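You operate a simulated robot arm through the tools that you are given. There is no shell and no other tool. Be economical: measure what you need, move in short steps, check, and stop when the job is done.

You are at the controls of a simulated robot arm. One attempt, no reset.

TASK
Refill the empty bead hopper from the blue boat.
Fine: all beads in, none spilt; boat back, hopper lid shut; the purple gate stays shut. Where these are worked on the way, their far stop is far enough and under half their travel is too little: hopper lid.
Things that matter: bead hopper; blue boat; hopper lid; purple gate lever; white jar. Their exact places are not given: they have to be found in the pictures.

Only the result counts: the job must be done as asked and must still hold three seconds after the hand-in. Knocking over, shifting, dropping, spilling or breaking anything else fails it. Lids that push on must go on centred and level and be pressed home; caps that screw on are set level and turned clockwise until they are tight.

THE ROBOT
A 6-joint arm with a two-finger gripper, on a carriage that runs on a rail from [-234.3, -0.8] to [-0.3, 0] (x, y) and turns from -150 to 183 degrees about z. Base frame: it is fixed where the carriage stands at the start and does not move with it; the origin is on the floor, on the carriage's upright axis, x ahead of it, y to its left, z up. Lengths are in cm, angles in degrees, forces in N, time in s.
Its first joint turns from -166.0 to 166.0 degrees. Places, roughly: bead hopper [60, 50, 100]; blue boat (13x10x6 cm) [50, 50, 90]; hopper lid [70, 50, 120]; purple gate lever [60, 40, 100]. Payload 2.54 kg.
The TCP is the grasp point between the finger pads, 2.3 cm short of the fingertips. In the tool frame z runs along the fingers and y along their closing line. Largest opening 12.6 cm; the body of the gripper starts 8.2 cm behind the TCP.
Orientation is told as [roll, pitch, yaw] about the base's x, y, z axes, in that order, counted from this pose: with the fingers straight down and closing along the base's y, the tool's x points along the base's -x, its y along +y and its z along -z.

THE INTERFACE
- The arm moves only by the tool jog_arm. Its argument "plan" is a list of rows, each a list of 7 numbers: the turn, a rotation vector about the tool's x, y, z in degrees, then the shift along the tool's x, y, z in cm, then the gripper command, from -1 (fully open) to 1 (shut), values between in proportion. In form: [[wx, wy, wz, tx, ty, tz, gripper], ...]. A call has 1 to 10 rows; each row is the pose to reach, as a shift and turn from the pose commanded when the call began, along the tool's axes at that moment. A row lasts 0.2 s, in which the tool goes at most 5 cm and 8.6 degrees; a call with a longer step from one row to the next is refused whole, and so is a gripper value outside its range. A pose out of reach is approached as far as the arm can. The call stops where the force on the tool passes 40 N (or 10 N more than at its start, if that is more) or the arm is blocked; 0.2 s more then pass. The fingers move at their own pace and stop on an object; they squeeze with about 28 N. The grip force told is the motor's: it shows also when the fingers shut on nothing. Time passes only in rows, and 0.2 s behind the last, so rows that repeat a pose let the fingers close. The reply holds the time, the measured pose of the TCP, the force on the tool along the base axes, the opening and the grip force, in the units named above and with some noise, with the torque about the TCP (base axes, N m) and any sound that the robot's microphone picked up.
- Cameras (640 x 400 px; columns grow to the right, rows downward): "scene" is now at [6.45, 21.75, 160.61]; the picture's right is [0.34, -0.94, 0.00], its down [-0.45, -0.16, -0.88] and it looks along [0.83, 0.30, -0.48] (base axes); focal length 257 px, centre (320, 200). "wrist" rides on the gripper at [8.2, 1.4, -12.2] in the tool frame; the picture's right is [-0.17, 0.99, 0.00], its down [-0.79, -0.13, -0.60] and it looks along [-0.59, -0.10, 0.80] (tool axes); focal length 243 px, centre (320, 200).
- snapshot(camera): a new picture of that camera. It takes no simulated time.
- lift_body(by): slides the trunk up (or, below 0, down) by that many cm; the arm and the scene camera ride with it, the base frame stays. It gives what a move gives, with no picture.
- roll_base(legs): drives the robot by 1 to 6 legs, each [ahead, left, turn to the left] in cm, cm and degrees, along the robot's own axes; the way and the turn of a leg run together, so that a leg with both is an arc; at most 150 cm and 180 degrees a leg. The arm and the cameras ride along, it lands a little off, and it stops where it bumps. It keeps to its track: a leg is cut to what the track allows. It gives what a move gives.
- pan_tilt(pan, tilt): turns the head with the scene camera to pan (to the left, within 120 degrees either way) and tilt (down, from -29 to 69), counted from straight ahead of the robot. It gives what a move gives.
- pixel_to_xyz(camera, pixels): there is no depth. For up to 12 entries [column, row, z] of the newest picture of that camera ("zoom" is the newest enlarged one), the place [x, y] in the base frame at which the ray of that pixel passes the height z, good to about 0.2 cm, but the place of the scene camera against the robot may be out by one fixed shift of up to 1.8 cm in any direction. It takes no simulated time.
- close_up(camera, box): a new picture of the part [left, top, right, bottom] of that camera's present view, enlarged. It takes no simulated time.
- close_job(): hands the job in; it is judged then, once.

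Keep the steps short. Do not move on a guess: measure, check each grasp and each placing, and mend mistakes. In all there are 80 turns and 60 pictures (those below and enlarged ones count). Leave the gripper open and the arm clear of the work at the hand-in unless told otherwise, and finish with a single line.

The tools are called after "Emit:" as a command line: name --pt "numbers of a row" for each row, then --argument value for the rest, lists and objects as JSON in quotes. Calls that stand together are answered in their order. jog_arm: Moves the arm, as the interface text tells. Its arguments: {"type":"object","properties":{"plan":{"type":"array","items":{"type":"array","items":{"type":"number"}}}},"required":["plan"]} The other tools are called the same way: lift_body (by) slides the trunk up or down; roll_base (legs) drives the base; pan_tilt (pan, tilt) turns the head that bears the scene camera; snapshot (camera) takes a picture; pixel_to_xyz (camera, pixels) gives the place at which the rays of pixels pass given heights; close_up (camera, box) takes an enlarged picture of a part of a camera's view; close_job () hands the job in.

At the start:

```text
clock: 0.0
eef_pos: [32.45, 22.39, 149.46]
tcp_rot: [-0.1, 0.1, 0.0]
force: [-0.7, -0.5, -0.5]
torque: [-0.03, 0.01, -0.01]
opening: 12.61
finger_force: 0.1
trunk travel left (down, up): [-40.0, 9.0]
robot x, y, heading: [0.04, -0.16, -0.0]
head pan, tilt: [20.1, 28.4]
```

scene: 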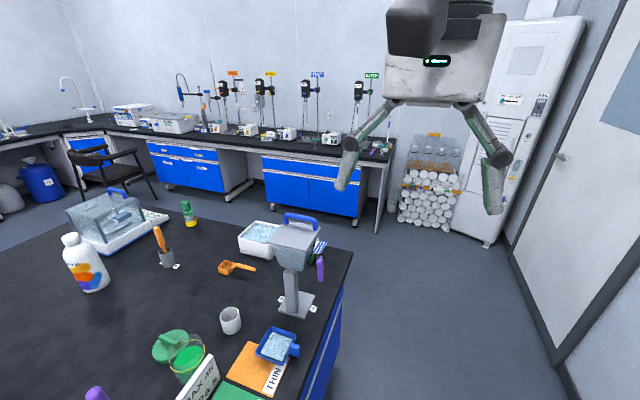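
wrist: 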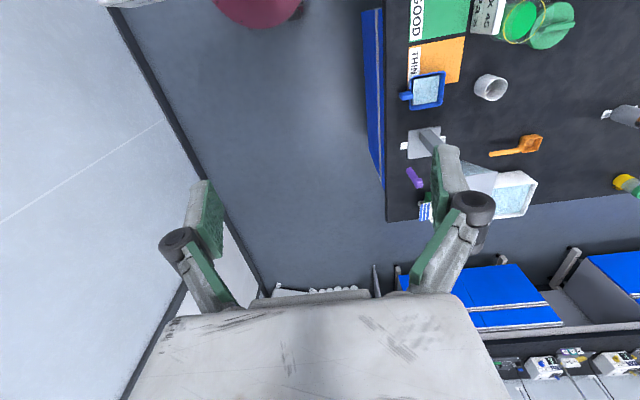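

I see the hopper on a post near scene (295,250), the blue boat near (278,345). I take enlarged views to see details.

Emit:
close_up --camera "scene" --box '[220, 200, 360, 290]'

Emit:
close_up --camera "scene" --box '[200, 290, 340, 400]'

Emit:
close_up --camera "wrist" --box '[380, 60, 560, 230]'

```text
4.44 times, centred on (290, 245) of scene
```

zoom: 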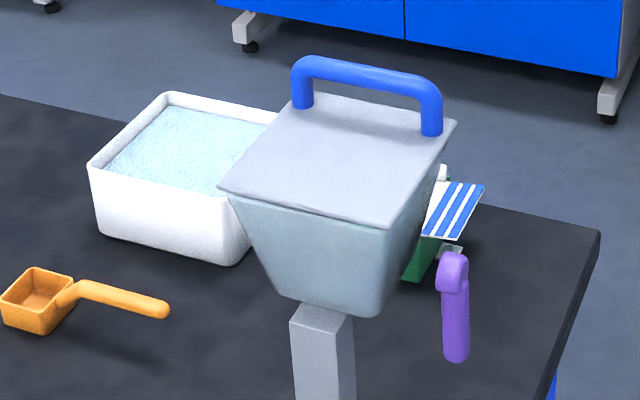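

```text
3.64 times, centred on (270, 345) of scene
```

zoom: 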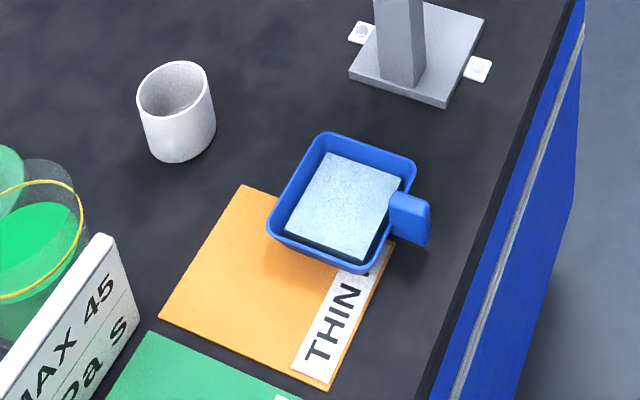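

```text
2.35 times, centred on (470, 145) of wrist
```

zoom: 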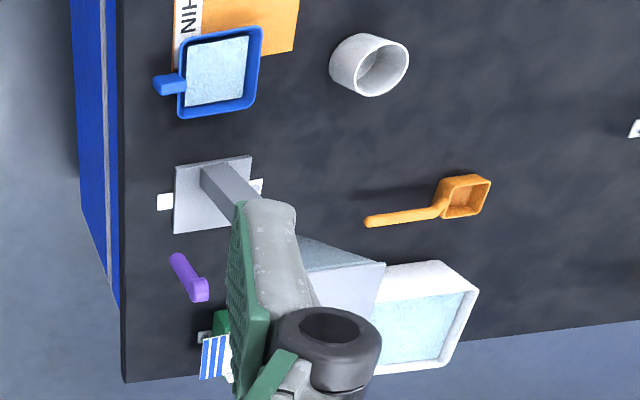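

Measure first places with both cameras (guessing table z near 86–90).

Emit:
pixel_to_xyz --camera "scene" --pixels '[[276, 370, 90], [315, 297, 90], [278, 313, 90], [298, 242, 118], [275, 347, 95], [320, 267, 105], [230, 332, 90], [347, 252, 90]]'

Emit:
pixel_to_xyz --camera "wrist" --pixels '[[411, 160, 90], [438, 127, 90], [404, 92, 95], [430, 90, 95], [491, 90, 95], [412, 176, 105], [480, 180, 118], [388, 222, 90]]'

```text
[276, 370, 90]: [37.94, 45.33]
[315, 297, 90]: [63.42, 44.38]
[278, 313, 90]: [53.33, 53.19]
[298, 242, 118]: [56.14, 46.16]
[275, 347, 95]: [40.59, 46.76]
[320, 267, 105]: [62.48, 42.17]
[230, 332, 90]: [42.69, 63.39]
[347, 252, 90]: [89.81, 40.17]
```

```text
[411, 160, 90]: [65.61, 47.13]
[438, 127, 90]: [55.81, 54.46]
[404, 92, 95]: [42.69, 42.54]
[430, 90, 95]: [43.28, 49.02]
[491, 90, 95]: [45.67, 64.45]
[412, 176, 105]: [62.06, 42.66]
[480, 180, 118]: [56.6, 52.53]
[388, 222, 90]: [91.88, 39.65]
```

Next: move the gripper across (+y 25, +x 8) at the present height for a clearer wrist view of hopper and lid.

Emit:
jog_arm --pt "0 0 0 -1 4.5 0 -1" --pt "0 0 0 -2 9 0 -1" --pt "0 0 0 -3 13.5 0 -1" --pt "0 0 0 -4 18 0 -1" --pt "0 0 0 -5 22 0 -1" --pt "0 0 0 -5 25 0 -1"

Emit:
snapshot --camera "wrist"

Emit:
snapshot --camera "scene"

```text
clock: 1.4
eef_pos: [37.49, 47.43, 149.58]
tcp_rot: [0.0, 0.0, 0.0]
force: [0.0, -1.4, -1.0]
torque: [0.0, 0.0, -0.02]
opening: 12.61
finger_force: 0.0
trunk travel left (down, up): [-40.0, 9.0]
robot x, y, heading: [0.2, 0.19, 0.1]
head pan, tilt: [20.1, 28.4]
```

```text
54 pictures are left
```

wrist: 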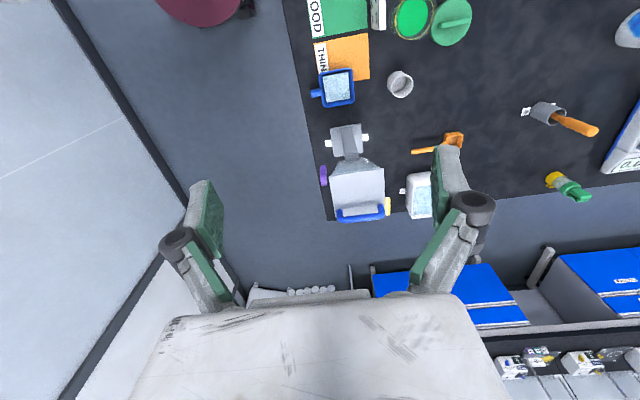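

```text
53 pictures are left
```

scene: 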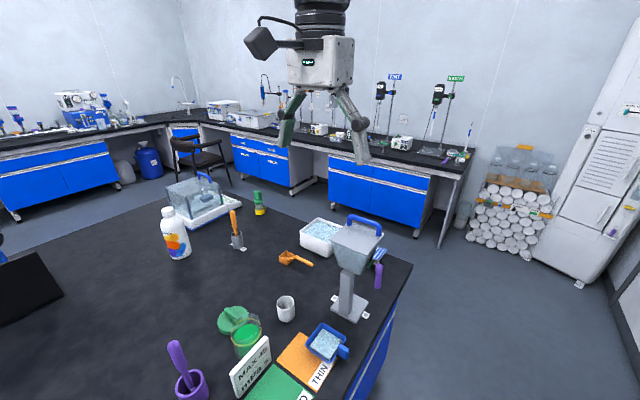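

Emit:
close_up --camera "wrist" --box '[300, 50, 428, 230]'

Emit:
close_up --camera "scene" --box '[290, 200, 410, 275]'

```text
2.22 times, centred on (364, 140) of wrist
```

zoom: 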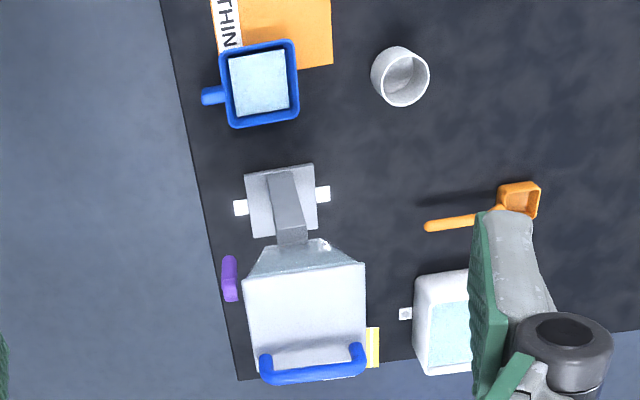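

```text
5.33 times, centred on (350, 238) of scene
```

zoom: 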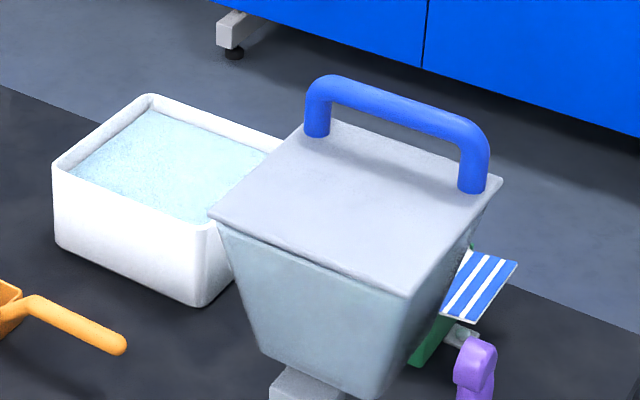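

Compute heights by parallax: query the same corners in this second wrist picture at two heights.

Emit:
pixel_to_xyz --camera "wrist" --pixels '[[360.8, 123.8, 90], [334.3, 157.1, 90], [329.8, 128.3, 90], [383.4, 167.9, 118], [329.3, 175.1, 118], [339.2, 209.8, 120], [381.1, 205.3, 120], [315, 93.5, 95], [343, 89.5, 95]]'

Emit:
pixel_to_xyz --camera "scene" --pixels '[[331, 309, 90], [365, 302, 90], [389, 239, 120], [426, 253, 120], [329.4, 240.5, 118], [366, 255, 118], [348.7, 226.3, 118], [376.7, 235.1, 118]]'

Emit:
pixel_to_xyz --camera "zoom" --pixels '[[208, 215, 118], [404, 296, 118], [317, 135, 118], [470, 193, 118], [500, 185, 118], [330, 90, 122], [480, 145, 122]]'

```text
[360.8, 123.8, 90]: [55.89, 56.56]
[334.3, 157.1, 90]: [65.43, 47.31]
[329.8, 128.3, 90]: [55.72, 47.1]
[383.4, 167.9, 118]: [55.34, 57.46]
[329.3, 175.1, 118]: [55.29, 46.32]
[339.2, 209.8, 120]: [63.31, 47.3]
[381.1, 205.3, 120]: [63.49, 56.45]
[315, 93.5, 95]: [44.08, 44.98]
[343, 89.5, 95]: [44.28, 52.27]
```

```text
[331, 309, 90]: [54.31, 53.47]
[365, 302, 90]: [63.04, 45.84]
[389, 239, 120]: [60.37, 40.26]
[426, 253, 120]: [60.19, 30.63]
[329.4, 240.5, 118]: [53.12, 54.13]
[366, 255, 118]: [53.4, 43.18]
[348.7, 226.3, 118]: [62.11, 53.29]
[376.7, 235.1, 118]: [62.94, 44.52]
```

```text
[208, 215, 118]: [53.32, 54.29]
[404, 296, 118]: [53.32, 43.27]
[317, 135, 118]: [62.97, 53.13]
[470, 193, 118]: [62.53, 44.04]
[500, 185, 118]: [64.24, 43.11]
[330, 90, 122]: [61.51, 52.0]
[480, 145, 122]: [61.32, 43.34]
```

Next: lower to z≈132 at y≈52 for a closer, flatter look at the hopper and its lid edges.

Emit:
jog_arm --pt "0 0 0 0 2 4 -1" --pt "0 0 0 0 3.5 8 -1" --pt "0 0 0 0 4.5 12 -1" --pt "0 0 0 0 4.5 16 -1" --pt "0 0 0 0 4.5 18 -1"

Emit:
snapshot --camera "wrist"

```text
clock: 2.6
eef_pos: [37.35, 51.94, 131.24]
tcp_rot: [0.1, 0.1, -0.1]
force: [0.4, -0.2, -0.1]
torque: [-0.01, 0.04, -0.01]
opening: 12.58
finger_force: 0.1
trunk travel left (down, up): [-40.0, 9.0]
robot x, y, heading: [-0.2, 0.18, -0.0]
head pan, tilt: [20.1, 28.4]
```

```text
50 pictures are left
```

wrist: 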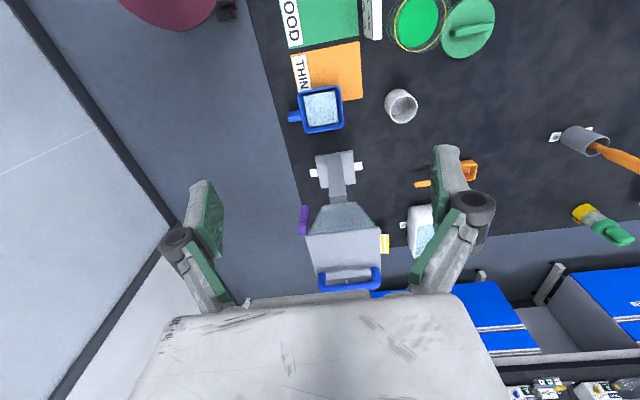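

Emit:
close_up --camera "wrist" --box '[280, 190, 400, 300]'

Emit:
close_up --camera "wrist" --box '[270, 70, 430, 200]'

```text
3.64 times, centred on (340, 245) of wrist
```

zoom: 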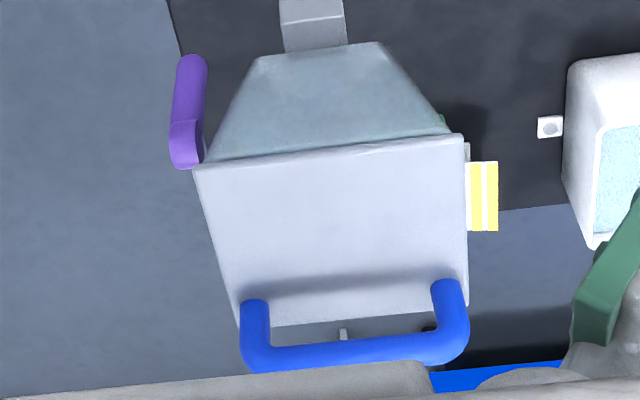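

```text
3.08 times, centred on (350, 135) of wrist
```

zoom: 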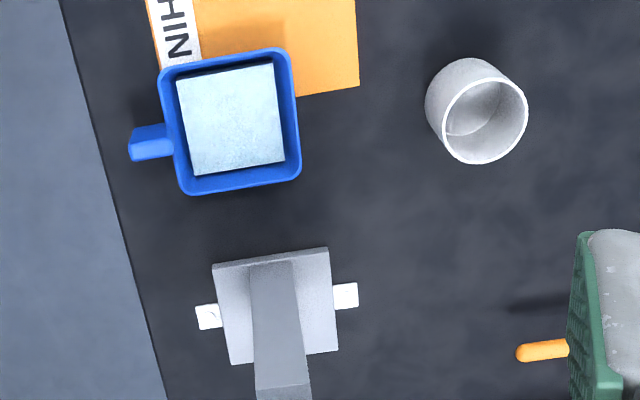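

Emit:
pixel_to_xyz --camera "wrist" --pixels '[[379.3, 227.1, 118], [304.8, 236.2, 118], [318, 279.6, 118], [380.7, 273.3, 118], [379.3, 227.1, 116], [304.8, 236.2, 116], [379.3, 227.1, 114], [322, 288, 120], [379, 283, 120]]'

Emit:
pixel_to_xyz --camera "zoom" --pixels '[[212, 264, 90], [328, 248, 90], [231, 365, 90], [130, 148, 95], [159, 70, 96], [290, 50, 96], [300, 178, 96], [181, 193, 96], [169, 130, 96], [150, 358, 90], [478, 160, 90]]'

```text
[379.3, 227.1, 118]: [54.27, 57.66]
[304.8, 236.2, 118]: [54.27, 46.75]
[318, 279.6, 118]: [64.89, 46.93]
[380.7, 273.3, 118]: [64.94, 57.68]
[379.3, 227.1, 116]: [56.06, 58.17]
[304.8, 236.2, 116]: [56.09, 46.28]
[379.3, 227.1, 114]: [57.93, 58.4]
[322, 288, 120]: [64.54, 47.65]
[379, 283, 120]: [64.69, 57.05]
```

```text
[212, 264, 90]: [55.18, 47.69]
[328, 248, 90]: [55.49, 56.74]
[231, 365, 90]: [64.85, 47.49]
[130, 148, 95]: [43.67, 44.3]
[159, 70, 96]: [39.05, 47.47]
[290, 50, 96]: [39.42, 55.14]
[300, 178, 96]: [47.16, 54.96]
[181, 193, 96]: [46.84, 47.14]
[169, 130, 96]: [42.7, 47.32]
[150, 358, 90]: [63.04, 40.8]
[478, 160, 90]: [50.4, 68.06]
```

Lid plane works out at z≈114.5, spanning x≈57–69, y≈46–58; blue bar along y on its far edge. I turn the tool by yaw −90 so the fingers can straddle the bar, in two calls.

Emit:
jog_arm --pt "0 0 8 0 0 -1 -1" --pt "0 0 16 0 0 -2 -1" --pt "0 0 24 0 0 -3 -1" --pt "0 0 32 0 0 -3 -1" --pt "0 0 40 0 0 -3 -1" --pt "0 0 48 0 0 -3 -1" --pt "0 0 56 0 0 -3 -1" --pt "0 0 64 0 0 -3 -1" --pt "0 0 72 0 0 -3 -1" --pt "0 0 80 0 0 -3 -1"

Emit:
jog_arm --pt "0 0 5 0 2 0 -0.5" --pt "0 0 10 0 5 0 -0.5"

```text
clock: 4.8
eef_pos: [37.47, 51.88, 134.37]
tcp_rot: [0.0, 0.1, -80.2]
force: [-0.1, -0.6, 0.5]
torque: [-0.01, 0.0, -0.01]
opening: 12.59
finger_force: 0.0
trunk travel left (down, up): [-40.0, 9.0]
robot x, y, heading: [0.19, 0.05, 0.0]
head pan, tilt: [20.1, 28.4]
```

```text
clock: 5.4
eef_pos: [42.33, 52.83, 134.28]
tcp_rot: [0.0, 0.0, -90.0]
force: [0.9, -0.2, -0.2]
torque: [0.01, 0.02, 0.01]
opening: 9.46
finger_force: 0.1
trunk travel left (down, up): [-40.0, 9.0]
robot x, y, heading: [0.02, 0.19, -0.2]
head pan, tilt: [20.1, 28.4]
```

Now tool x=+y, tool y=+x. Move over the bar (x≈67.5, y≈52) at z 134, opening about 5 cm, and look with both cameras.

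Emit:
jog_arm --pt "0 0 0 0 5 0 -0.5" --pt "0 0 0 -0.8 10 0 0" --pt "0 0 0 -0.8 15 0 0.2" --pt "0 0 0 -0.8 20 0 0.2" --pt "0 0 0 -0.8 25 0 0.2"

Emit:
snapshot --camera "wrist"

Emit:
snapshot --camera "scene"

```text
refused: row 2 steps farther than a row can; nothing moved
```

```text
47 pictures are left
```

wrist: 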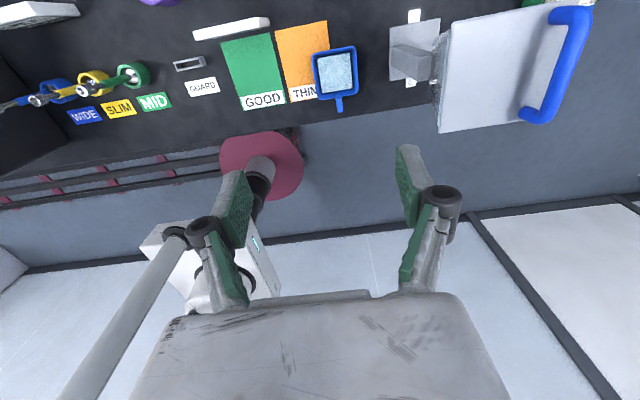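

```text
46 pictures are left
```

scene: 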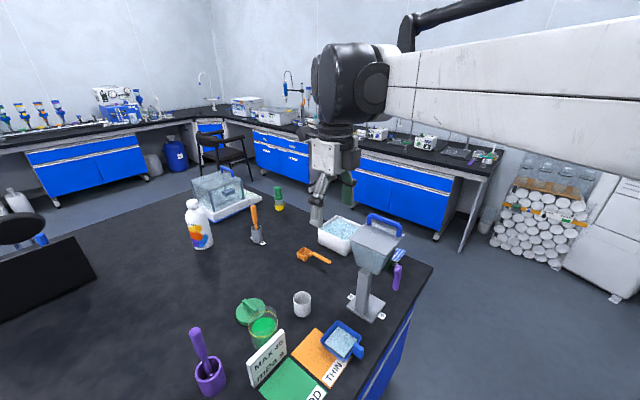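

Same move with shorter rows.

Emit:
jog_arm --pt "0 0 0 0 4.5 0 -0.5" --pt "0 0 0 -0.4 9 0 0" --pt "0 0 0 -0.8 13.5 0 0.2" --pt "0 0 0 -0.8 18 0 0.2" --pt "0 0 0 -0.8 22 0 0.2" --pt "0 0 0 -0.8 25 0 0.2"

Emit:
snapshot --camera "wrist"

Emit:
close_up --camera "scene" --box '[310, 150, 440, 300]'

```text
clock: 6.8
eef_pos: [67.54, 51.95, 134.44]
tcp_rot: [0.0, 0.0, -90.0]
force: [0.5, -0.6, -0.4]
torque: [-0.01, 0.02, -0.01]
opening: 5.06
finger_force: 0.1
trunk travel left (down, up): [-40.0, 9.0]
robot x, y, heading: [-0.24, 0.21, 0.2]
head pan, tilt: [20.1, 28.4]
```

```text
45 pictures are left
```

wrist: 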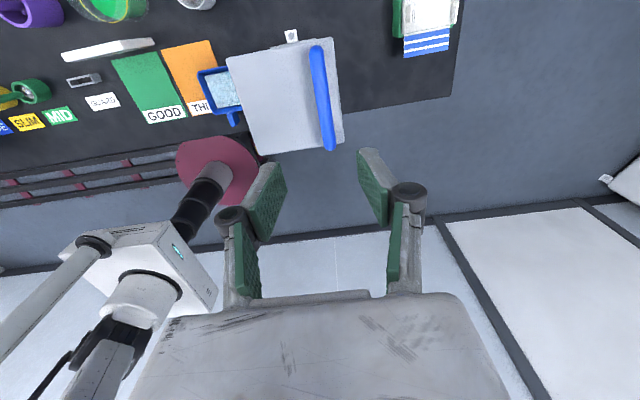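

```text
2.67 times, centred on (375, 225) of scene
```

zoom: 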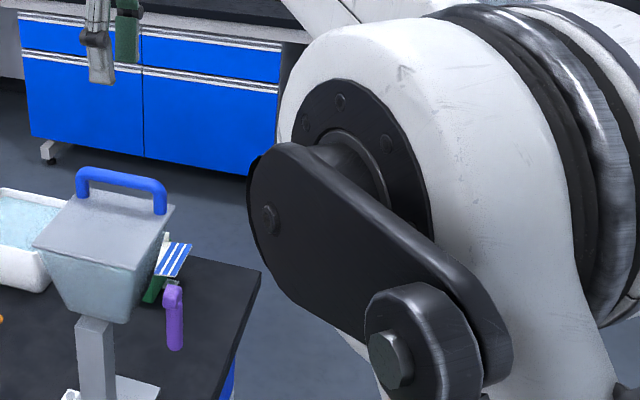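

Emit:
pixel_to_xyz --camera "wrist" --pixels '[[318, 50, 118], [328, 147, 118], [318, 50, 120], [328, 147, 120], [226, 57, 114.5], [335, 38, 114.5], [344, 140, 114.5], [249, 154, 114.5]]'

```text
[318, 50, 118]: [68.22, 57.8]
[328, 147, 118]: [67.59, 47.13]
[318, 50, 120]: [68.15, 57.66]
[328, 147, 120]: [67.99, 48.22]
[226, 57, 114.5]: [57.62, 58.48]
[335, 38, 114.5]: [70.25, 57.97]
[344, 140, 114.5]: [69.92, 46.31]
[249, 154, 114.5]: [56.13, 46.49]
```

Bar at x≈67.9, z≈117.8; lid plate z≈114.5. Descend to TCP z≈120 with 5 cm opening, checking force.

Emit:
jog_arm --pt "0 0 0 0 0.4 4 0.2" --pt "0 0 0 0 0.4 8 0.2" --pt "0 0 0 0 0.4 11 0.2" --pt "0 0 0 0 0.4 13 0.2" --pt "0 0 0 0 0.4 14.4 0.2"

Emit:
snapshot --camera "wrist"

Emit:
close_up --camera "scene" --box '[310, 170, 430, 245]'

```text
clock: 8.0
eef_pos: [67.84, 52.16, 119.97]
tcp_rot: [0.0, 0.0, -89.9]
force: [-0.4, -0.1, 0.3]
torque: [0.03, 0.04, -0.04]
opening: 5.04
finger_force: 0.1
trunk travel left (down, up): [-40.0, 9.0]
robot x, y, heading: [0.04, -0.35, 0.1]
head pan, tilt: [20.1, 28.4]
```

```text
43 pictures are left
```

wrist: 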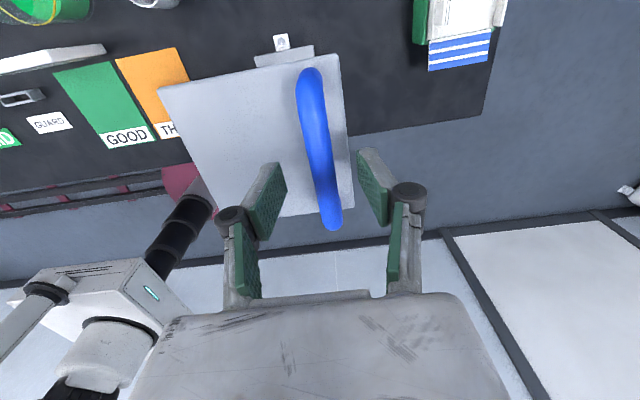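

```text
5.33 times, centred on (370, 208) of scene
```

zoom: 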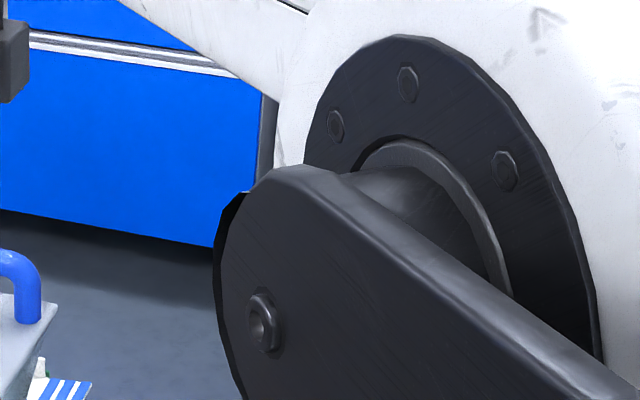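

Bar lies midway between the fingers. Descend 2 cm and close gently.

Emit:
jog_arm --pt "0 0 0 0 0 1 0.2" --pt "0 0 0 0 0 2 0.2" --pt "0 0 0 0 0 2 0.6" --pt "0 0 0 0 0 2 0.9" --pt "0 0 0 0 0 2 1" --pt "0 0 0 0 0 2 1"

Emit:
snapshot --camera "wrist"

```text
clock: 9.4
eef_pos: [67.71, 52.1, 118.0]
tcp_rot: [0.0, 0.0, -89.9]
force: [-0.8, 0.7, -0.2]
torque: [-0.04, -0.02, 0.03]
opening: 0.0
finger_force: 27.8
trunk travel left (down, up): [-40.0, 9.0]
robot x, y, heading: [0.1, 0.09, -0.2]
head pan, tilt: [20.1, 28.4]
```

```text
41 pictures are left
```

wrist: 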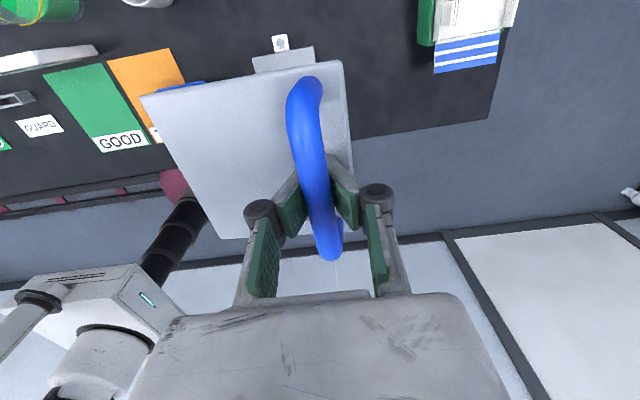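

The readout says 0 opening, so I check whether the bar is really in the pads: solve the bar's height from this picture.

Emit:
pixel_to_xyz --camera "wrist" --pixels '[[305, 90, 117], [330, 245, 117], [305, 90, 119], [330, 245, 119], [305, 90, 121], [330, 245, 121], [345, 65, 114.5], [142, 97, 114.5], [345, 65, 113.5], [142, 97, 113.5]]'

Emit:
close_up --camera "wrist" --box '[240, 60, 400, 260]'

```text
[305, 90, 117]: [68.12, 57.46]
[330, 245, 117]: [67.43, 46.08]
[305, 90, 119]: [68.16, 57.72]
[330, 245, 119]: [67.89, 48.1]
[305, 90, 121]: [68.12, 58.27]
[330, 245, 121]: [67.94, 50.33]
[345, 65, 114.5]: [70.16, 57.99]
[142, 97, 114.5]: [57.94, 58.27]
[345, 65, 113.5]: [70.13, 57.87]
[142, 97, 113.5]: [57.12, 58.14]
```

```text
2.00 times, centred on (320, 160) of wrist
```

zoom: 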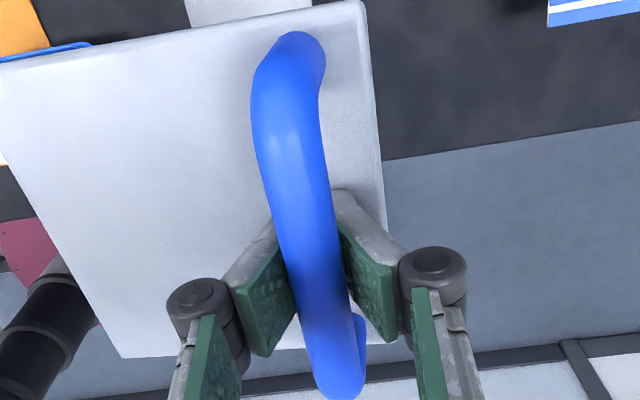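

Bar centre z≈118.7, seems within fingers. Test with a small lift of 1 cm and read force and opening.

Emit:
jog_arm --pt "0 0 0 0 0 -0.5 1" --pt "0 0 0 0 0 -1 1"

Emit:
close_up --camera "wrist" --box '[140, 60, 400, 260]'

```text
clock: 10.0
eef_pos: [67.16, 52.3, 118.75]
tcp_rot: [-0.3, -0.1, -89.8]
force: [-10.0, -3.1, -6.3]
torque: [-0.06, -0.09, 0.14]
opening: 0.02
finger_force: 28.2
trunk travel left (down, up): [-40.0, 9.0]
robot x, y, heading: [-0.08, -0.5, 0.2]
head pan, tilt: [20.1, 28.4]
stopped in row 2: the force on the tool passed its limit at 45 N (the readings are from after the stop); the commanded pose is now the measured one
```

```text
2.00 times, centred on (270, 160) of wrist
```

zoom: 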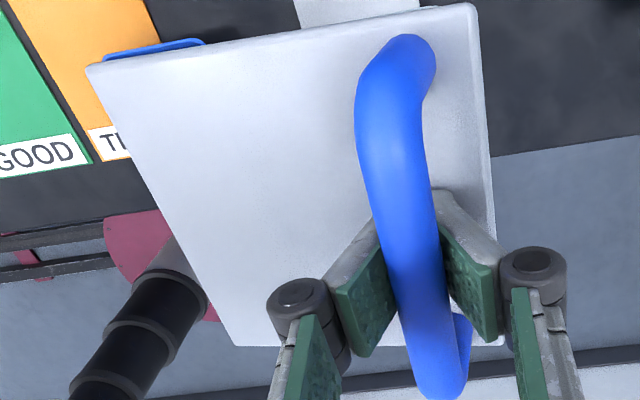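

The pull moved the tool to x −0.5, z +0.75. Check whether the lid pivots at its near edge by locating the corners again.

Emit:
pixel_to_xyz --camera "wrist" --pixels '[[154, 94, 114.5], [346.5, 62.5, 114.5], [346.5, 62.5, 115.5], [154, 94, 113.5], [227, 232, 114.5], [361, 230, 114.5], [361, 230, 115.5]]'

```text
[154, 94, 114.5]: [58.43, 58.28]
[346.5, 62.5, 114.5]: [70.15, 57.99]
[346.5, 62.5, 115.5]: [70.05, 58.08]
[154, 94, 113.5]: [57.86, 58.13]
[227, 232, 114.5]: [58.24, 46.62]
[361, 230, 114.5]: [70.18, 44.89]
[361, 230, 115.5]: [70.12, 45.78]
```

Try following an arc about a hinge line at x≈57.7, z≈114, turning the tool along, 10° only.

Emit:
jog_arm --pt "-2.5 0 0 0 -0.21 -0.41 1" --pt "-5 0 0 0 -0.44 -0.82 1" --pt "-7.5 0 0 0 -0.69 -1.21 1" --pt "-10 0 0 0 -0.96 -1.59 1"

Emit:
close_up --camera "wrist" --box '[140, 60, 400, 260]'

Emit:
close_up --camera "scene" --box '[290, 190, 450, 290]'

```text
clock: 11.0
eef_pos: [66.42, 52.21, 120.35]
tcp_rot: [9.8, -0.1, -89.8]
force: [-13.9, -0.8, -11.3]
torque: [0.21, -0.15, 0.16]
opening: 0.03
finger_force: 28.0
trunk travel left (down, up): [-40.0, 9.0]
robot x, y, heading: [-0.21, -0.22, 0.2]
head pan, tilt: [20.1, 28.4]
```

```text
2.00 times, centred on (270, 160) of wrist
```

zoom: 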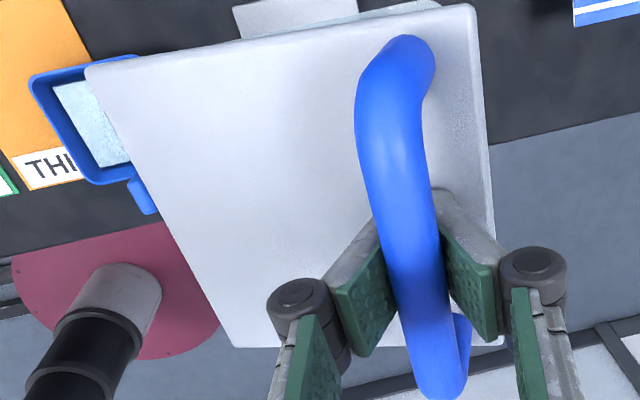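

```text
4.00 times, centred on (370, 240) of scene
```

zoom: 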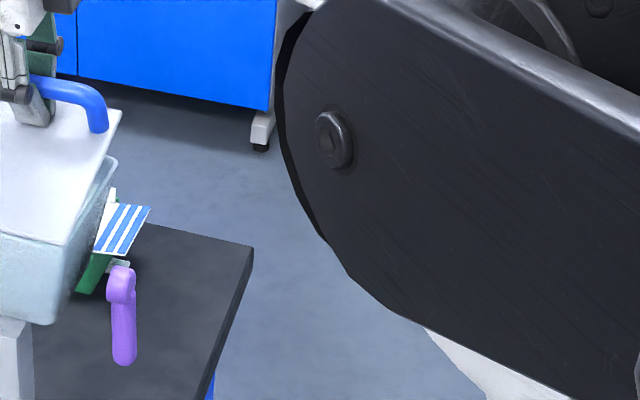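

The lid turns with the tool: hinge along the near edge at about x 57.8, z 115.2. Continue 40° along the arc.

Emit:
jog_arm --pt "-4 0 0 0 -0.3 -0.63 1" --pt "-8 0 0 0 -0.667 -1.225 1" --pt "-12 0 0 0 -1.03 -1.83 1" --pt "-16 0 0 0 -1.426 -2.395 1" --pt "-20 0 0 0 -1.86 -2.94 1" --pt "-24 0 0 0 -2.327 -3.448 1" --pt "-28 0 0 0 -2.84 -3.92 1" --pt "-32 0 0 0 -3.375 -4.355 1" --pt "-36 0 0 0 -3.95 -4.75 1" --pt "-40 0 0 0 -4.54 -5.12 1"

Emit:
close_up --camera "wrist" --box '[140, 60, 400, 260]'

```text
clock: 13.3
eef_pos: [62.08, 52.21, 124.15]
tcp_rot: [49.6, 0.0, -90.4]
force: [-4.5, 0.6, -13.0]
torque: [-0.08, -0.11, 0.35]
opening: 0.62
finger_force: 28.9
trunk travel left (down, up): [-40.0, 9.0]
robot x, y, heading: [-0.14, 0.04, -0.1]
head pan, tilt: [20.1, 28.4]
stopped in row 10: the force on the tool passed its limit at 41 N (the readings are from after the stop); the commanded pose is now the measured one
```

```text
2.00 times, centred on (270, 160) of wrist
```

zoom: 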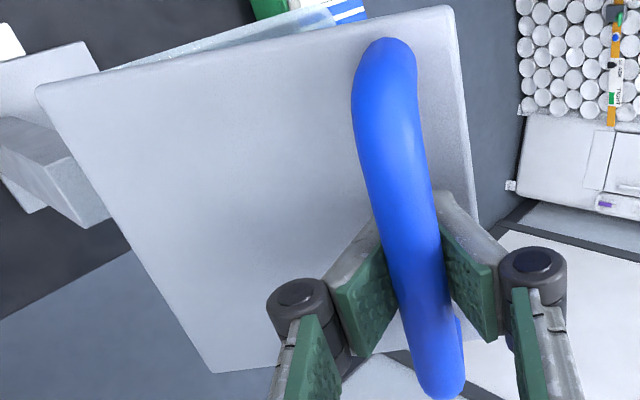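

Stopped at 41 N. I look from the scene camera to see how far the lid is.

Emit:
close_up --camera "scene" --box '[270, 150, 430, 270]'

```text
3.33 times, centred on (350, 210) of scene
```

zoom: 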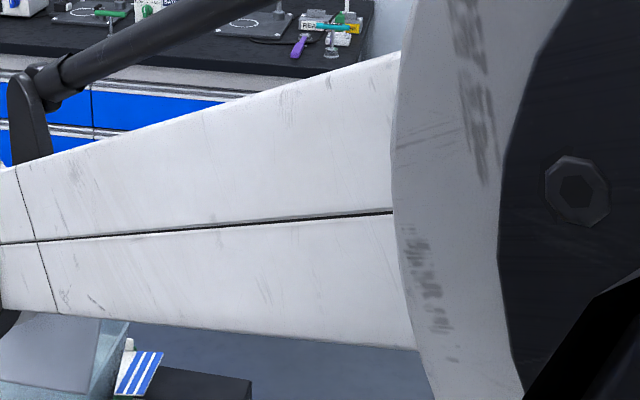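

View blocked by the arm. Continue along the arc without further tool rotation, in small steps.

Emit:
jog_arm --pt "0 0 0 0 -0.25 -0.65 1" --pt "0 0 0 0 -0.5 -1.31 1" --pt "0 0 0 0 -0.8 -1.95 1" --pt "0 0 0 0 -1.11 -2.54 1"

Emit:
close_up --camera "wrist" --box '[140, 60, 400, 260]'

```text
clock: 14.2
eef_pos: [60.99, 51.95, 124.49]
tcp_rot: [49.5, 0.0, -91.4]
force: [-3.2, 4.1, -16.5]
torque: [-0.16, -0.15, 0.12]
opening: 0.01
finger_force: 28.1
trunk travel left (down, up): [-40.0, 9.0]
robot x, y, heading: [-0.08, -0.28, 0.4]
head pan, tilt: [20.1, 28.4]
stopped in row 4: the force on the tool passed its limit at 42 N (the readings are from after the stop); the commanded pose is now the measured one
```

```text
2.00 times, centred on (270, 160) of wrist
```

zoom: 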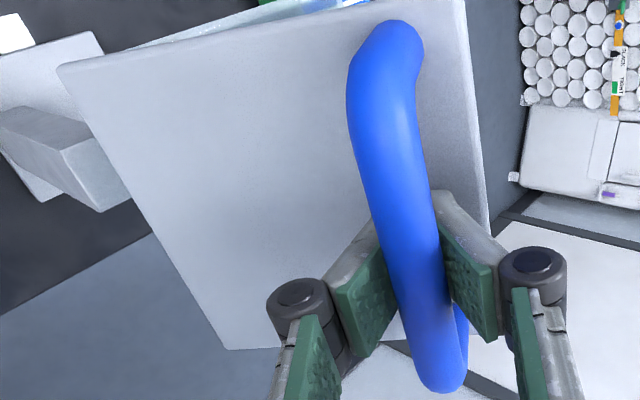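

All four recorded points fit a circle about x≈59.0, z≈116.2 with radius 8.5. Follow that arc 30° more, turning the tool along.

Emit:
jog_arm --pt "-5 0 0 0 -0.427 -0.608 1" --pt "-10 0 0 0 -0.848 -1.208 1" --pt "-15 0 0 0 -1.313 -1.783 1" --pt "-20 0 0 0 -1.831 -2.313 1" --pt "-25 0 0 0 -2.389 -2.783 1" --pt "-30 0 0 0 -2.994 -3.213 1"

Emit:
close_up --camera "wrist" --box '[140, 60, 400, 260]'

```text
clock: 15.3
eef_pos: [60.43, 50.62, 124.75]
tcp_rot: [69.6, -0.1, -93.1]
force: [3.0, 9.1, 33.6]
torque: [-0.52, 0.73, 0.47]
opening: 0.63
finger_force: 29.4
trunk travel left (down, up): [-40.0, 9.0]
robot x, y, heading: [-0.08, -0.02, 0.0]
head pan, tilt: [20.1, 28.4]
stopped in row 5: the force on the tool passed its limit at 48 N (the readings are from after the stop); the commanded pose is now the measured one
```

```text
2.00 times, centred on (270, 160) of wrist
```

zoom: 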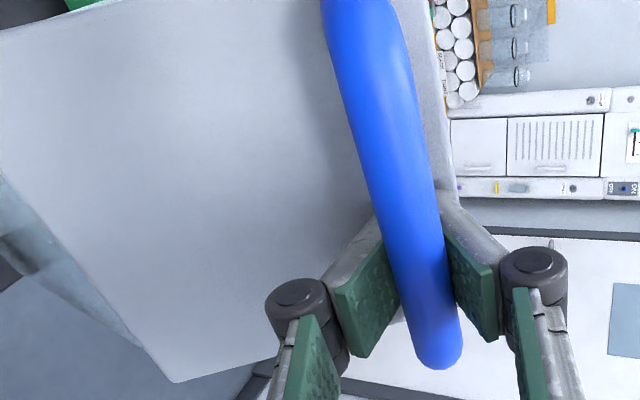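

The tool slid sideways and was stopped. I take a full scene view to see the arm and lid.

Emit:
snapshot --camera "scene"

Emit:
snapshot --camera "wrist"

```text
32 pictures are left
```

scene: 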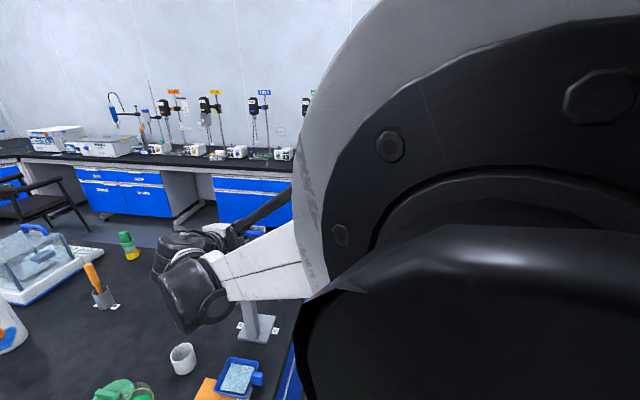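

```text
31 pictures are left
```

wrist: 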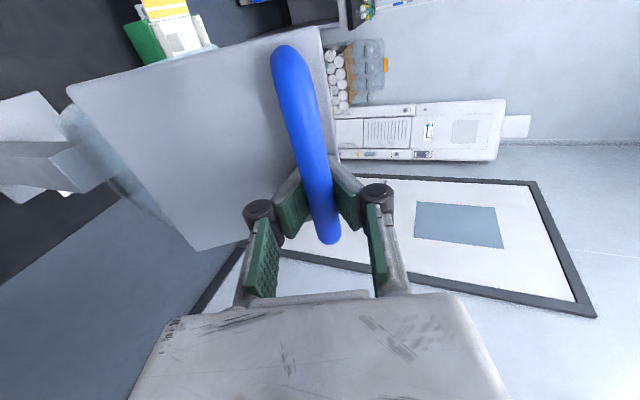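

Use corner rays of the lid to work out its present angle.

Emit:
pixel_to_xyz --camera "wrist" --pixels '[[67, 90, 114], [67, 90, 116], [195, 250, 114], [195, 250, 116], [318, 28, 122], [318, 28, 124], [318, 28, 126], [280, 55, 122], [280, 55, 124], [280, 55, 126], [333, 240, 124], [333, 240, 126]]'

```text
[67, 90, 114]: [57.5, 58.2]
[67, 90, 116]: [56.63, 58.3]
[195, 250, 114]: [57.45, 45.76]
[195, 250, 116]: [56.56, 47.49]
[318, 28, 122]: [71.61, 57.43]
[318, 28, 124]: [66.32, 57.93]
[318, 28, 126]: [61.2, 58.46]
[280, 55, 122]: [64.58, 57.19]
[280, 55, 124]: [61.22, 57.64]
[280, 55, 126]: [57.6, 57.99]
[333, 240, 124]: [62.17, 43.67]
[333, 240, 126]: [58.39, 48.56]
```

Lid is at about 55°, bar trapped 1 cm behind the TCP. I relieve the tool: turn back 15° about the bar and recentre in y, then read the force.

Emit:
jog_arm --pt "5 0 0 0.3 -0.08 0 1" --pt "10 0 0 0.6 -0.16 0 1" --pt "15 0 0 1 -0.22 0 1"

```text
clock: 16.1
eef_pos: [59.76, 51.39, 124.68]
tcp_rot: [54.4, 0.1, -92.9]
force: [5.5, -20.0, 30.9]
torque: [-0.09, 0.05, 0.13]
opening: 0.01
finger_force: 28.2
trunk travel left (down, up): [-40.0, 9.0]
robot x, y, heading: [0.47, -0.04, -0.3]
head pan, tilt: [20.1, 28.4]
```

Progress in x. Raise slightly and pull −x 0.8.

Emit:
jog_arm --pt "0 0 0 -0.2 0.24 -0.17 1" --pt "0 0 0 -0.2 0.0 -0.5 1" --pt "0 0 0 -0.2 -0.22 -0.83 1"

```text
clock: 16.9
eef_pos: [59.3, 51.39, 124.79]
tcp_rot: [54.4, 0.2, -93.2]
force: [3.2, 5.3, 18.1]
torque: [0.0, 0.01, 0.32]
opening: 0.0
finger_force: 28.1
trunk travel left (down, up): [-40.0, 9.0]
robot x, y, heading: [0.17, -0.05, 0.2]
head pan, tilt: [20.1, 28.4]
```

Continue along the arc over the top in small steps at fixed tool orientation.

Emit:
jog_arm --pt "0 0 0 0 -0.28 -0.33 1" --pt "0 0 0 0 -0.566 -0.653 1" --pt "0 0 0 0 -0.9 -1.03 1" --pt "0 0 0 0 -1.229 -1.407 1" --pt "0 0 0 0 -1.834 -2.081 1" --pt "0 0 0 0 -2.52 -2.696 1" --pt "0 0 0 0 -3.288 -3.253 1"

Emit:
snapshot --camera "wrist"

```text
clock: 17.5
eef_pos: [59.33, 51.29, 124.81]
tcp_rot: [54.7, 0.0, -93.5]
force: [0.9, 6.7, 21.1]
torque: [0.08, 0.31, 0.82]
opening: 0.01
finger_force: 28.2
trunk travel left (down, up): [-40.0, 9.0]
robot x, y, heading: [-0.03, 0.36, 0.3]
head pan, tilt: [20.1, 28.4]
stopped in row 2: the force on the tool passed its limit at 42 N (the readings are from after the stop); the commanded pose is now the measured one
```

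```text
30 pictures are left
```

wrist: 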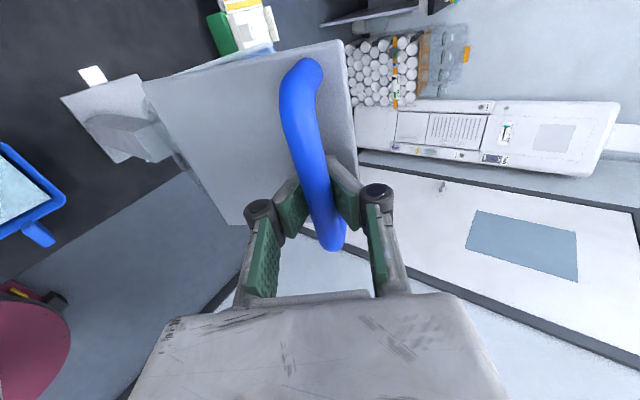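

Force is odd (mainly radial, yaw drifting), perhaps an arm limit. Test whether the lid stays by itself: open the fingers a little.

Emit:
jog_arm --pt "0 0 0 0 0 0 0.7" --pt "0 0 0 0 0 0 0.5" --pt "0 0 0 0 0 0 0.5"

Emit:
snapshot --camera "wrist"

```text
clock: 18.3
eef_pos: [59.08, 51.27, 124.47]
tcp_rot: [54.4, 0.0, -93.6]
force: [0.2, 0.2, -1.1]
torque: [0.0, -0.01, -0.01]
opening: 3.16
finger_force: 0.0
trunk travel left (down, up): [-40.0, 9.0]
robot x, y, heading: [0.18, 0.03, 0.3]
head pan, tilt: [20.1, 28.4]
```

```text
29 pictures are left
```

wrist: 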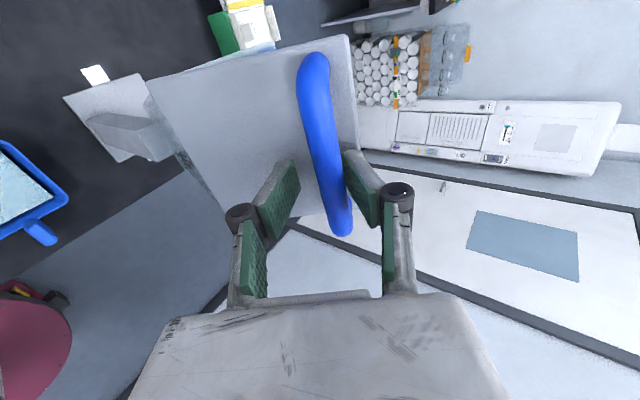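

Force is nil and the lid stays. The upper finger can push the bar on. Correct the yaw and move −x 1 cm to see if the arm tracks.

Emit:
jog_arm --pt "0 1.5 -1 0.2 -0.3 -0.4 0.5" --pt "0 2.9 -2.1 0.4 -0.58 -0.81 0.5"

```text
clock: 18.9
eef_pos: [58.26, 51.56, 124.62]
tcp_rot: [54.5, -0.1, -90.1]
force: [-0.7, -0.2, 0.2]
torque: [-0.07, 0.0, -0.02]
opening: 3.17
finger_force: 0.0
trunk travel left (down, up): [-40.0, 9.0]
robot x, y, heading: [0.29, 0.21, 0.1]
head pan, tilt: [20.1, 28.4]
```

Emit:
jog_arm --pt "0 0 0 0 -0.29 -0.41 0.5" --pt "0 0 0 0 -0.58 -0.81 0.5" --pt "0 0 0 0 -0.95 -1.16 0.5" --pt "0 0 0 0 -1.33 -1.51 0.5" --pt "0 0 0 0 -1.7 -1.86 0.5" --pt "0 0 0 0 -2.07 -2.2 0.5"

Emit:
snapshot --camera "wrist"

```text
clock: 20.3
eef_pos: [55.41, 51.11, 124.33]
tcp_rot: [54.5, 0.0, -90.4]
force: [0.6, -0.5, -0.4]
torque: [-0.04, 0.04, 0.01]
opening: 3.17
finger_force: 0.0
trunk travel left (down, up): [-40.0, 9.0]
robot x, y, heading: [-0.03, -0.31, 0.2]
head pan, tilt: [20.1, 28.4]
```

```text
28 pictures are left
```

wrist: 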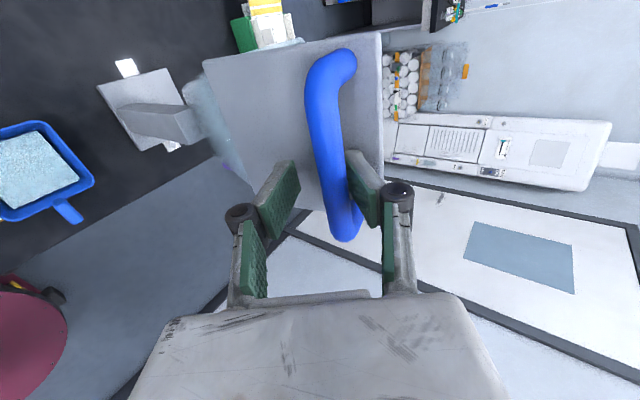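

Tracks well with the open hook; lid ≈80°. Continue 32° more, turning the tool along.

Emit:
jog_arm --pt "-4 0 0 0 -0.53 -0.45 0.5" --pt "-8 0 0 0 -1.085 -0.884 0.5" --pt "-12 0 0 0 -1.67 -1.26 0.5" --pt "-16 0 0 0 -2.27 -1.61 0.5" --pt "-20 0 0 0 -2.9 -1.91 0.5" --pt "-24 0 0 0 -3.55 -2.17 0.5" --pt "-28 0 0 0 -4.22 -2.38 0.5" --pt "-32 0 0 0 -4.89 -2.55 0.5"

Emit:
snapshot --camera "wrist"

```text
clock: 21.3
eef_pos: [56.92, 49.37, 123.25]
tcp_rot: [70.2, -0.1, -93.5]
force: [-0.3, 40.2, 26.0]
torque: [-0.67, -0.09, 0.92]
opening: 5.15
finger_force: 9.4
trunk travel left (down, up): [-40.0, 9.0]
robot x, y, heading: [0.25, 0.07, 0.3]
head pan, tilt: [20.1, 28.4]
stopped in row 5: the force on the tool passed its limit at 48 N (the readings are from after the stop); the commanded pose is now the measured one
```

```text
27 pictures are left
```

wrist: 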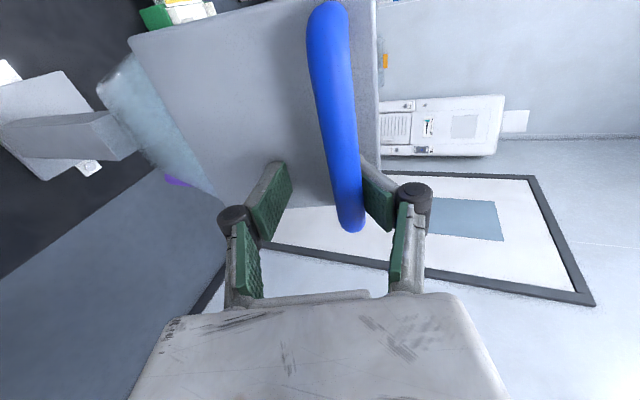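

Again trouble at ~70° pitch with sideways drift: an arm limit there. Turn back to 55°, recentre y and yaw, keep pitch ≤ 55° from now on.

Emit:
jog_arm --pt "5 1.1 -0.4 0.6 0.2 0 0.3" --pt "10 2.2 -0.8 1.2 0.3 0 0.3" --pt "15 3.3 -1.2 1.8 0.4 -0.3 0.3" --pt "15 3.3 -1.2 1.8 0.4 -0.8 0.3" --pt "15 3.3 -1.2 1.8 0.34 -1.4 0.3"

Emit:
snapshot --camera "wrist"

```text
clock: 22.5
eef_pos: [55.13, 50.95, 124.21]
tcp_rot: [55.1, 0.3, -89.6]
force: [-0.3, 0.3, -0.3]
torque: [0.0, -0.03, -0.03]
opening: 4.39
finger_force: 0.1
trunk travel left (down, up): [-40.0, 9.0]
robot x, y, heading: [0.02, 0.01, 0.4]
head pan, tilt: [20.1, 28.4]
```

```text
26 pictures are left
```

wrist: 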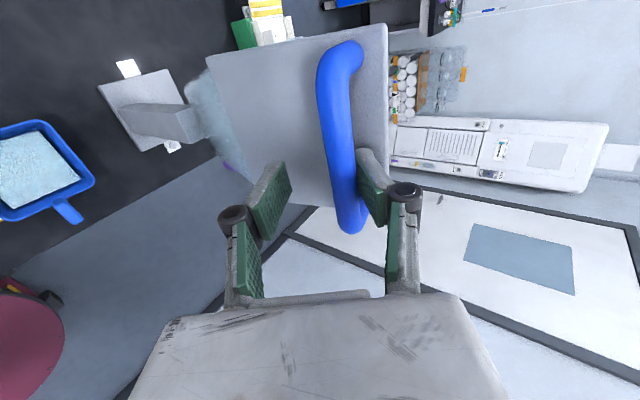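

Continue the arc by translation only.

Emit:
jog_arm --pt "0 0 0 0 -0.5 -0.45 0.3" --pt "0 0 0 0 -1.0 -0.88 0.3" --pt "0 0 0 0 -1.51 -1.3 0.3" --pt "0 0 0 0 -2.05 -1.64 0.3" --pt "0 0 0 0 -2.6 -1.95 0.3" --pt "0 0 0 0 -3.16 -2.24 0.3" --pt "0 0 0 0 -3.75 -2.5 0.3" --pt "0 0 0 0 -4.35 -2.72 0.3" --pt "0 0 0 0 -4.95 -2.9 0.3"

Emit:
snapshot --camera "wrist"

```text
clock: 24.5
eef_pos: [51.86, 49.46, 122.18]
tcp_rot: [55.3, 0.4, -91.2]
force: [13.7, 13.0, 20.3]
torque: [-0.6, 0.17, 0.35]
opening: 5.67
finger_force: 9.5
trunk travel left (down, up): [-40.0, 9.0]
robot x, y, heading: [-0.07, 0.07, 0.0]
head pan, tilt: [20.1, 28.4]
stopped in row 9: the force on the tool passed its limit at 43 N (the readings are from after the stop); the commanded pose is now the measured one
```

```text
25 pictures are left
```

wrist: 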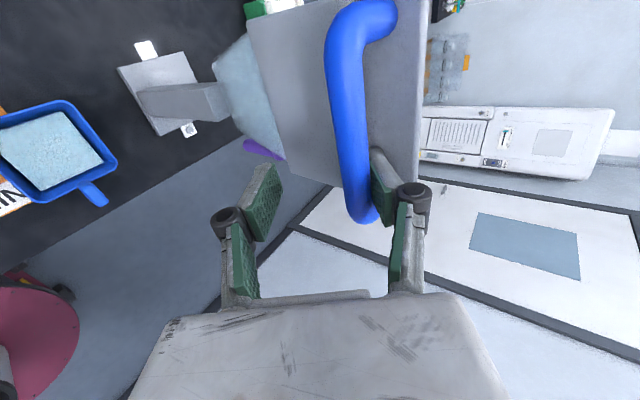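

The lid hits its stop (reaction along the closing direction). Back the tool off: slightly up-forward, then straight back along the fingers.

Emit:
jog_arm --pt "0 0 0 0 0.3 -0.1 0.2" --pt "0 0 0 0 0.4 -1.5 0.2" --pt "0 0 0 0 0.4 -4 0.2" --pt "0 0 0 0 0.4 -8 0.2" --pt "0 0 0 0 0.4 -12 0.2"

Emit:
snapshot --camera "wrist"

Emit:
snapshot --camera "scene"

```text
clock: 25.4
eef_pos: [50.94, 48.19, 124.97]
tcp_rot: [55.1, 1.0, -93.9]
force: [-1.6, -2.6, 0.8]
torque: [0.09, 0.05, 0.14]
opening: 5.05
finger_force: 0.1
trunk travel left (down, up): [-40.0, 9.0]
robot x, y, heading: [0.0, 0.23, 0.6]
head pan, tilt: [20.1, 28.4]
stopped in row 4: the force on the tool passed its limit at 110 N (the readings are from after the stop); the commanded pose is now the measured one
```

```text
24 pictures are left
```

wrist: 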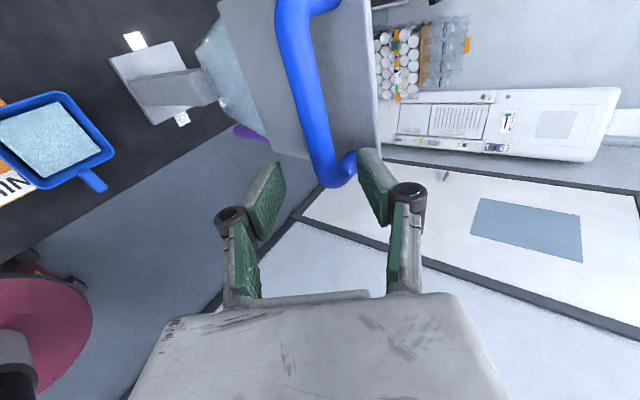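

```text
23 pictures are left
```

scene: 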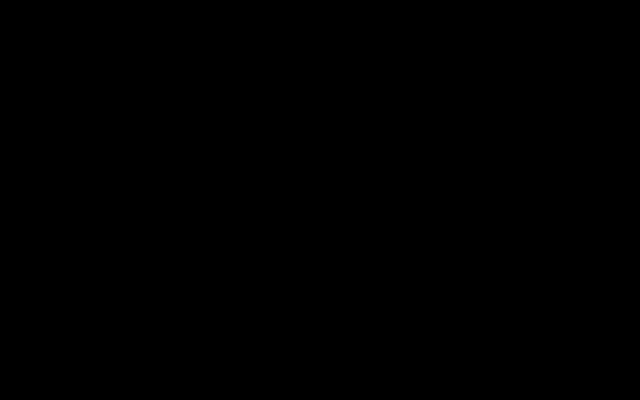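

The scene camera is black: the folded elbow link is against the robot's head — that was the "limit". Open the fingers wide, then drive the carriage back a little (−x 4 cm), which withdraws the fingers from the bar.

Emit:
jog_arm --pt "0 0 0 0 0 0 -0.4" --pt "0 0 0 0 0 0 -1" --pt "0 0 0 0 0 0 -1"

Emit:
roll_base --legs '[[-5, 0, 0]]'

Emit:
snapshot --camera "wrist"

```text
clock: 26.2
eef_pos: [50.93, 48.72, 124.86]
tcp_rot: [55.1, 0.8, -93.8]
force: [0.0, -0.4, -0.1]
torque: [0.01, 0.01, -0.02]
opening: 12.61
finger_force: 0.1
trunk travel left (down, up): [-40.0, 9.0]
robot x, y, heading: [-0.35, 0.15, 0.3]
head pan, tilt: [20.1, 28.4]
```

```text
clock: 27.1
eef_pos: [45.77, 48.73, 124.92]
tcp_rot: [55.1, 0.7, -93.7]
force: [-1.0, 0.5, 0.2]
torque: [-0.03, 0.0, 0.04]
opening: 12.58
finger_force: 0.1
trunk travel left (down, up): [-40.0, 9.0]
robot x, y, heading: [-4.84, -0.07, 0.6]
head pan, tilt: [20.1, 28.4]
```

```text
22 pictures are left
```

wrist: 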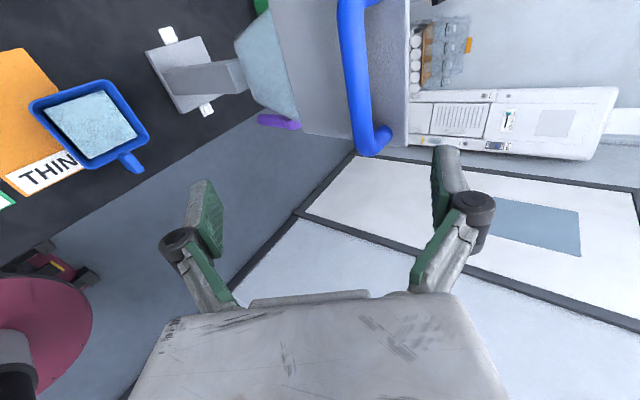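

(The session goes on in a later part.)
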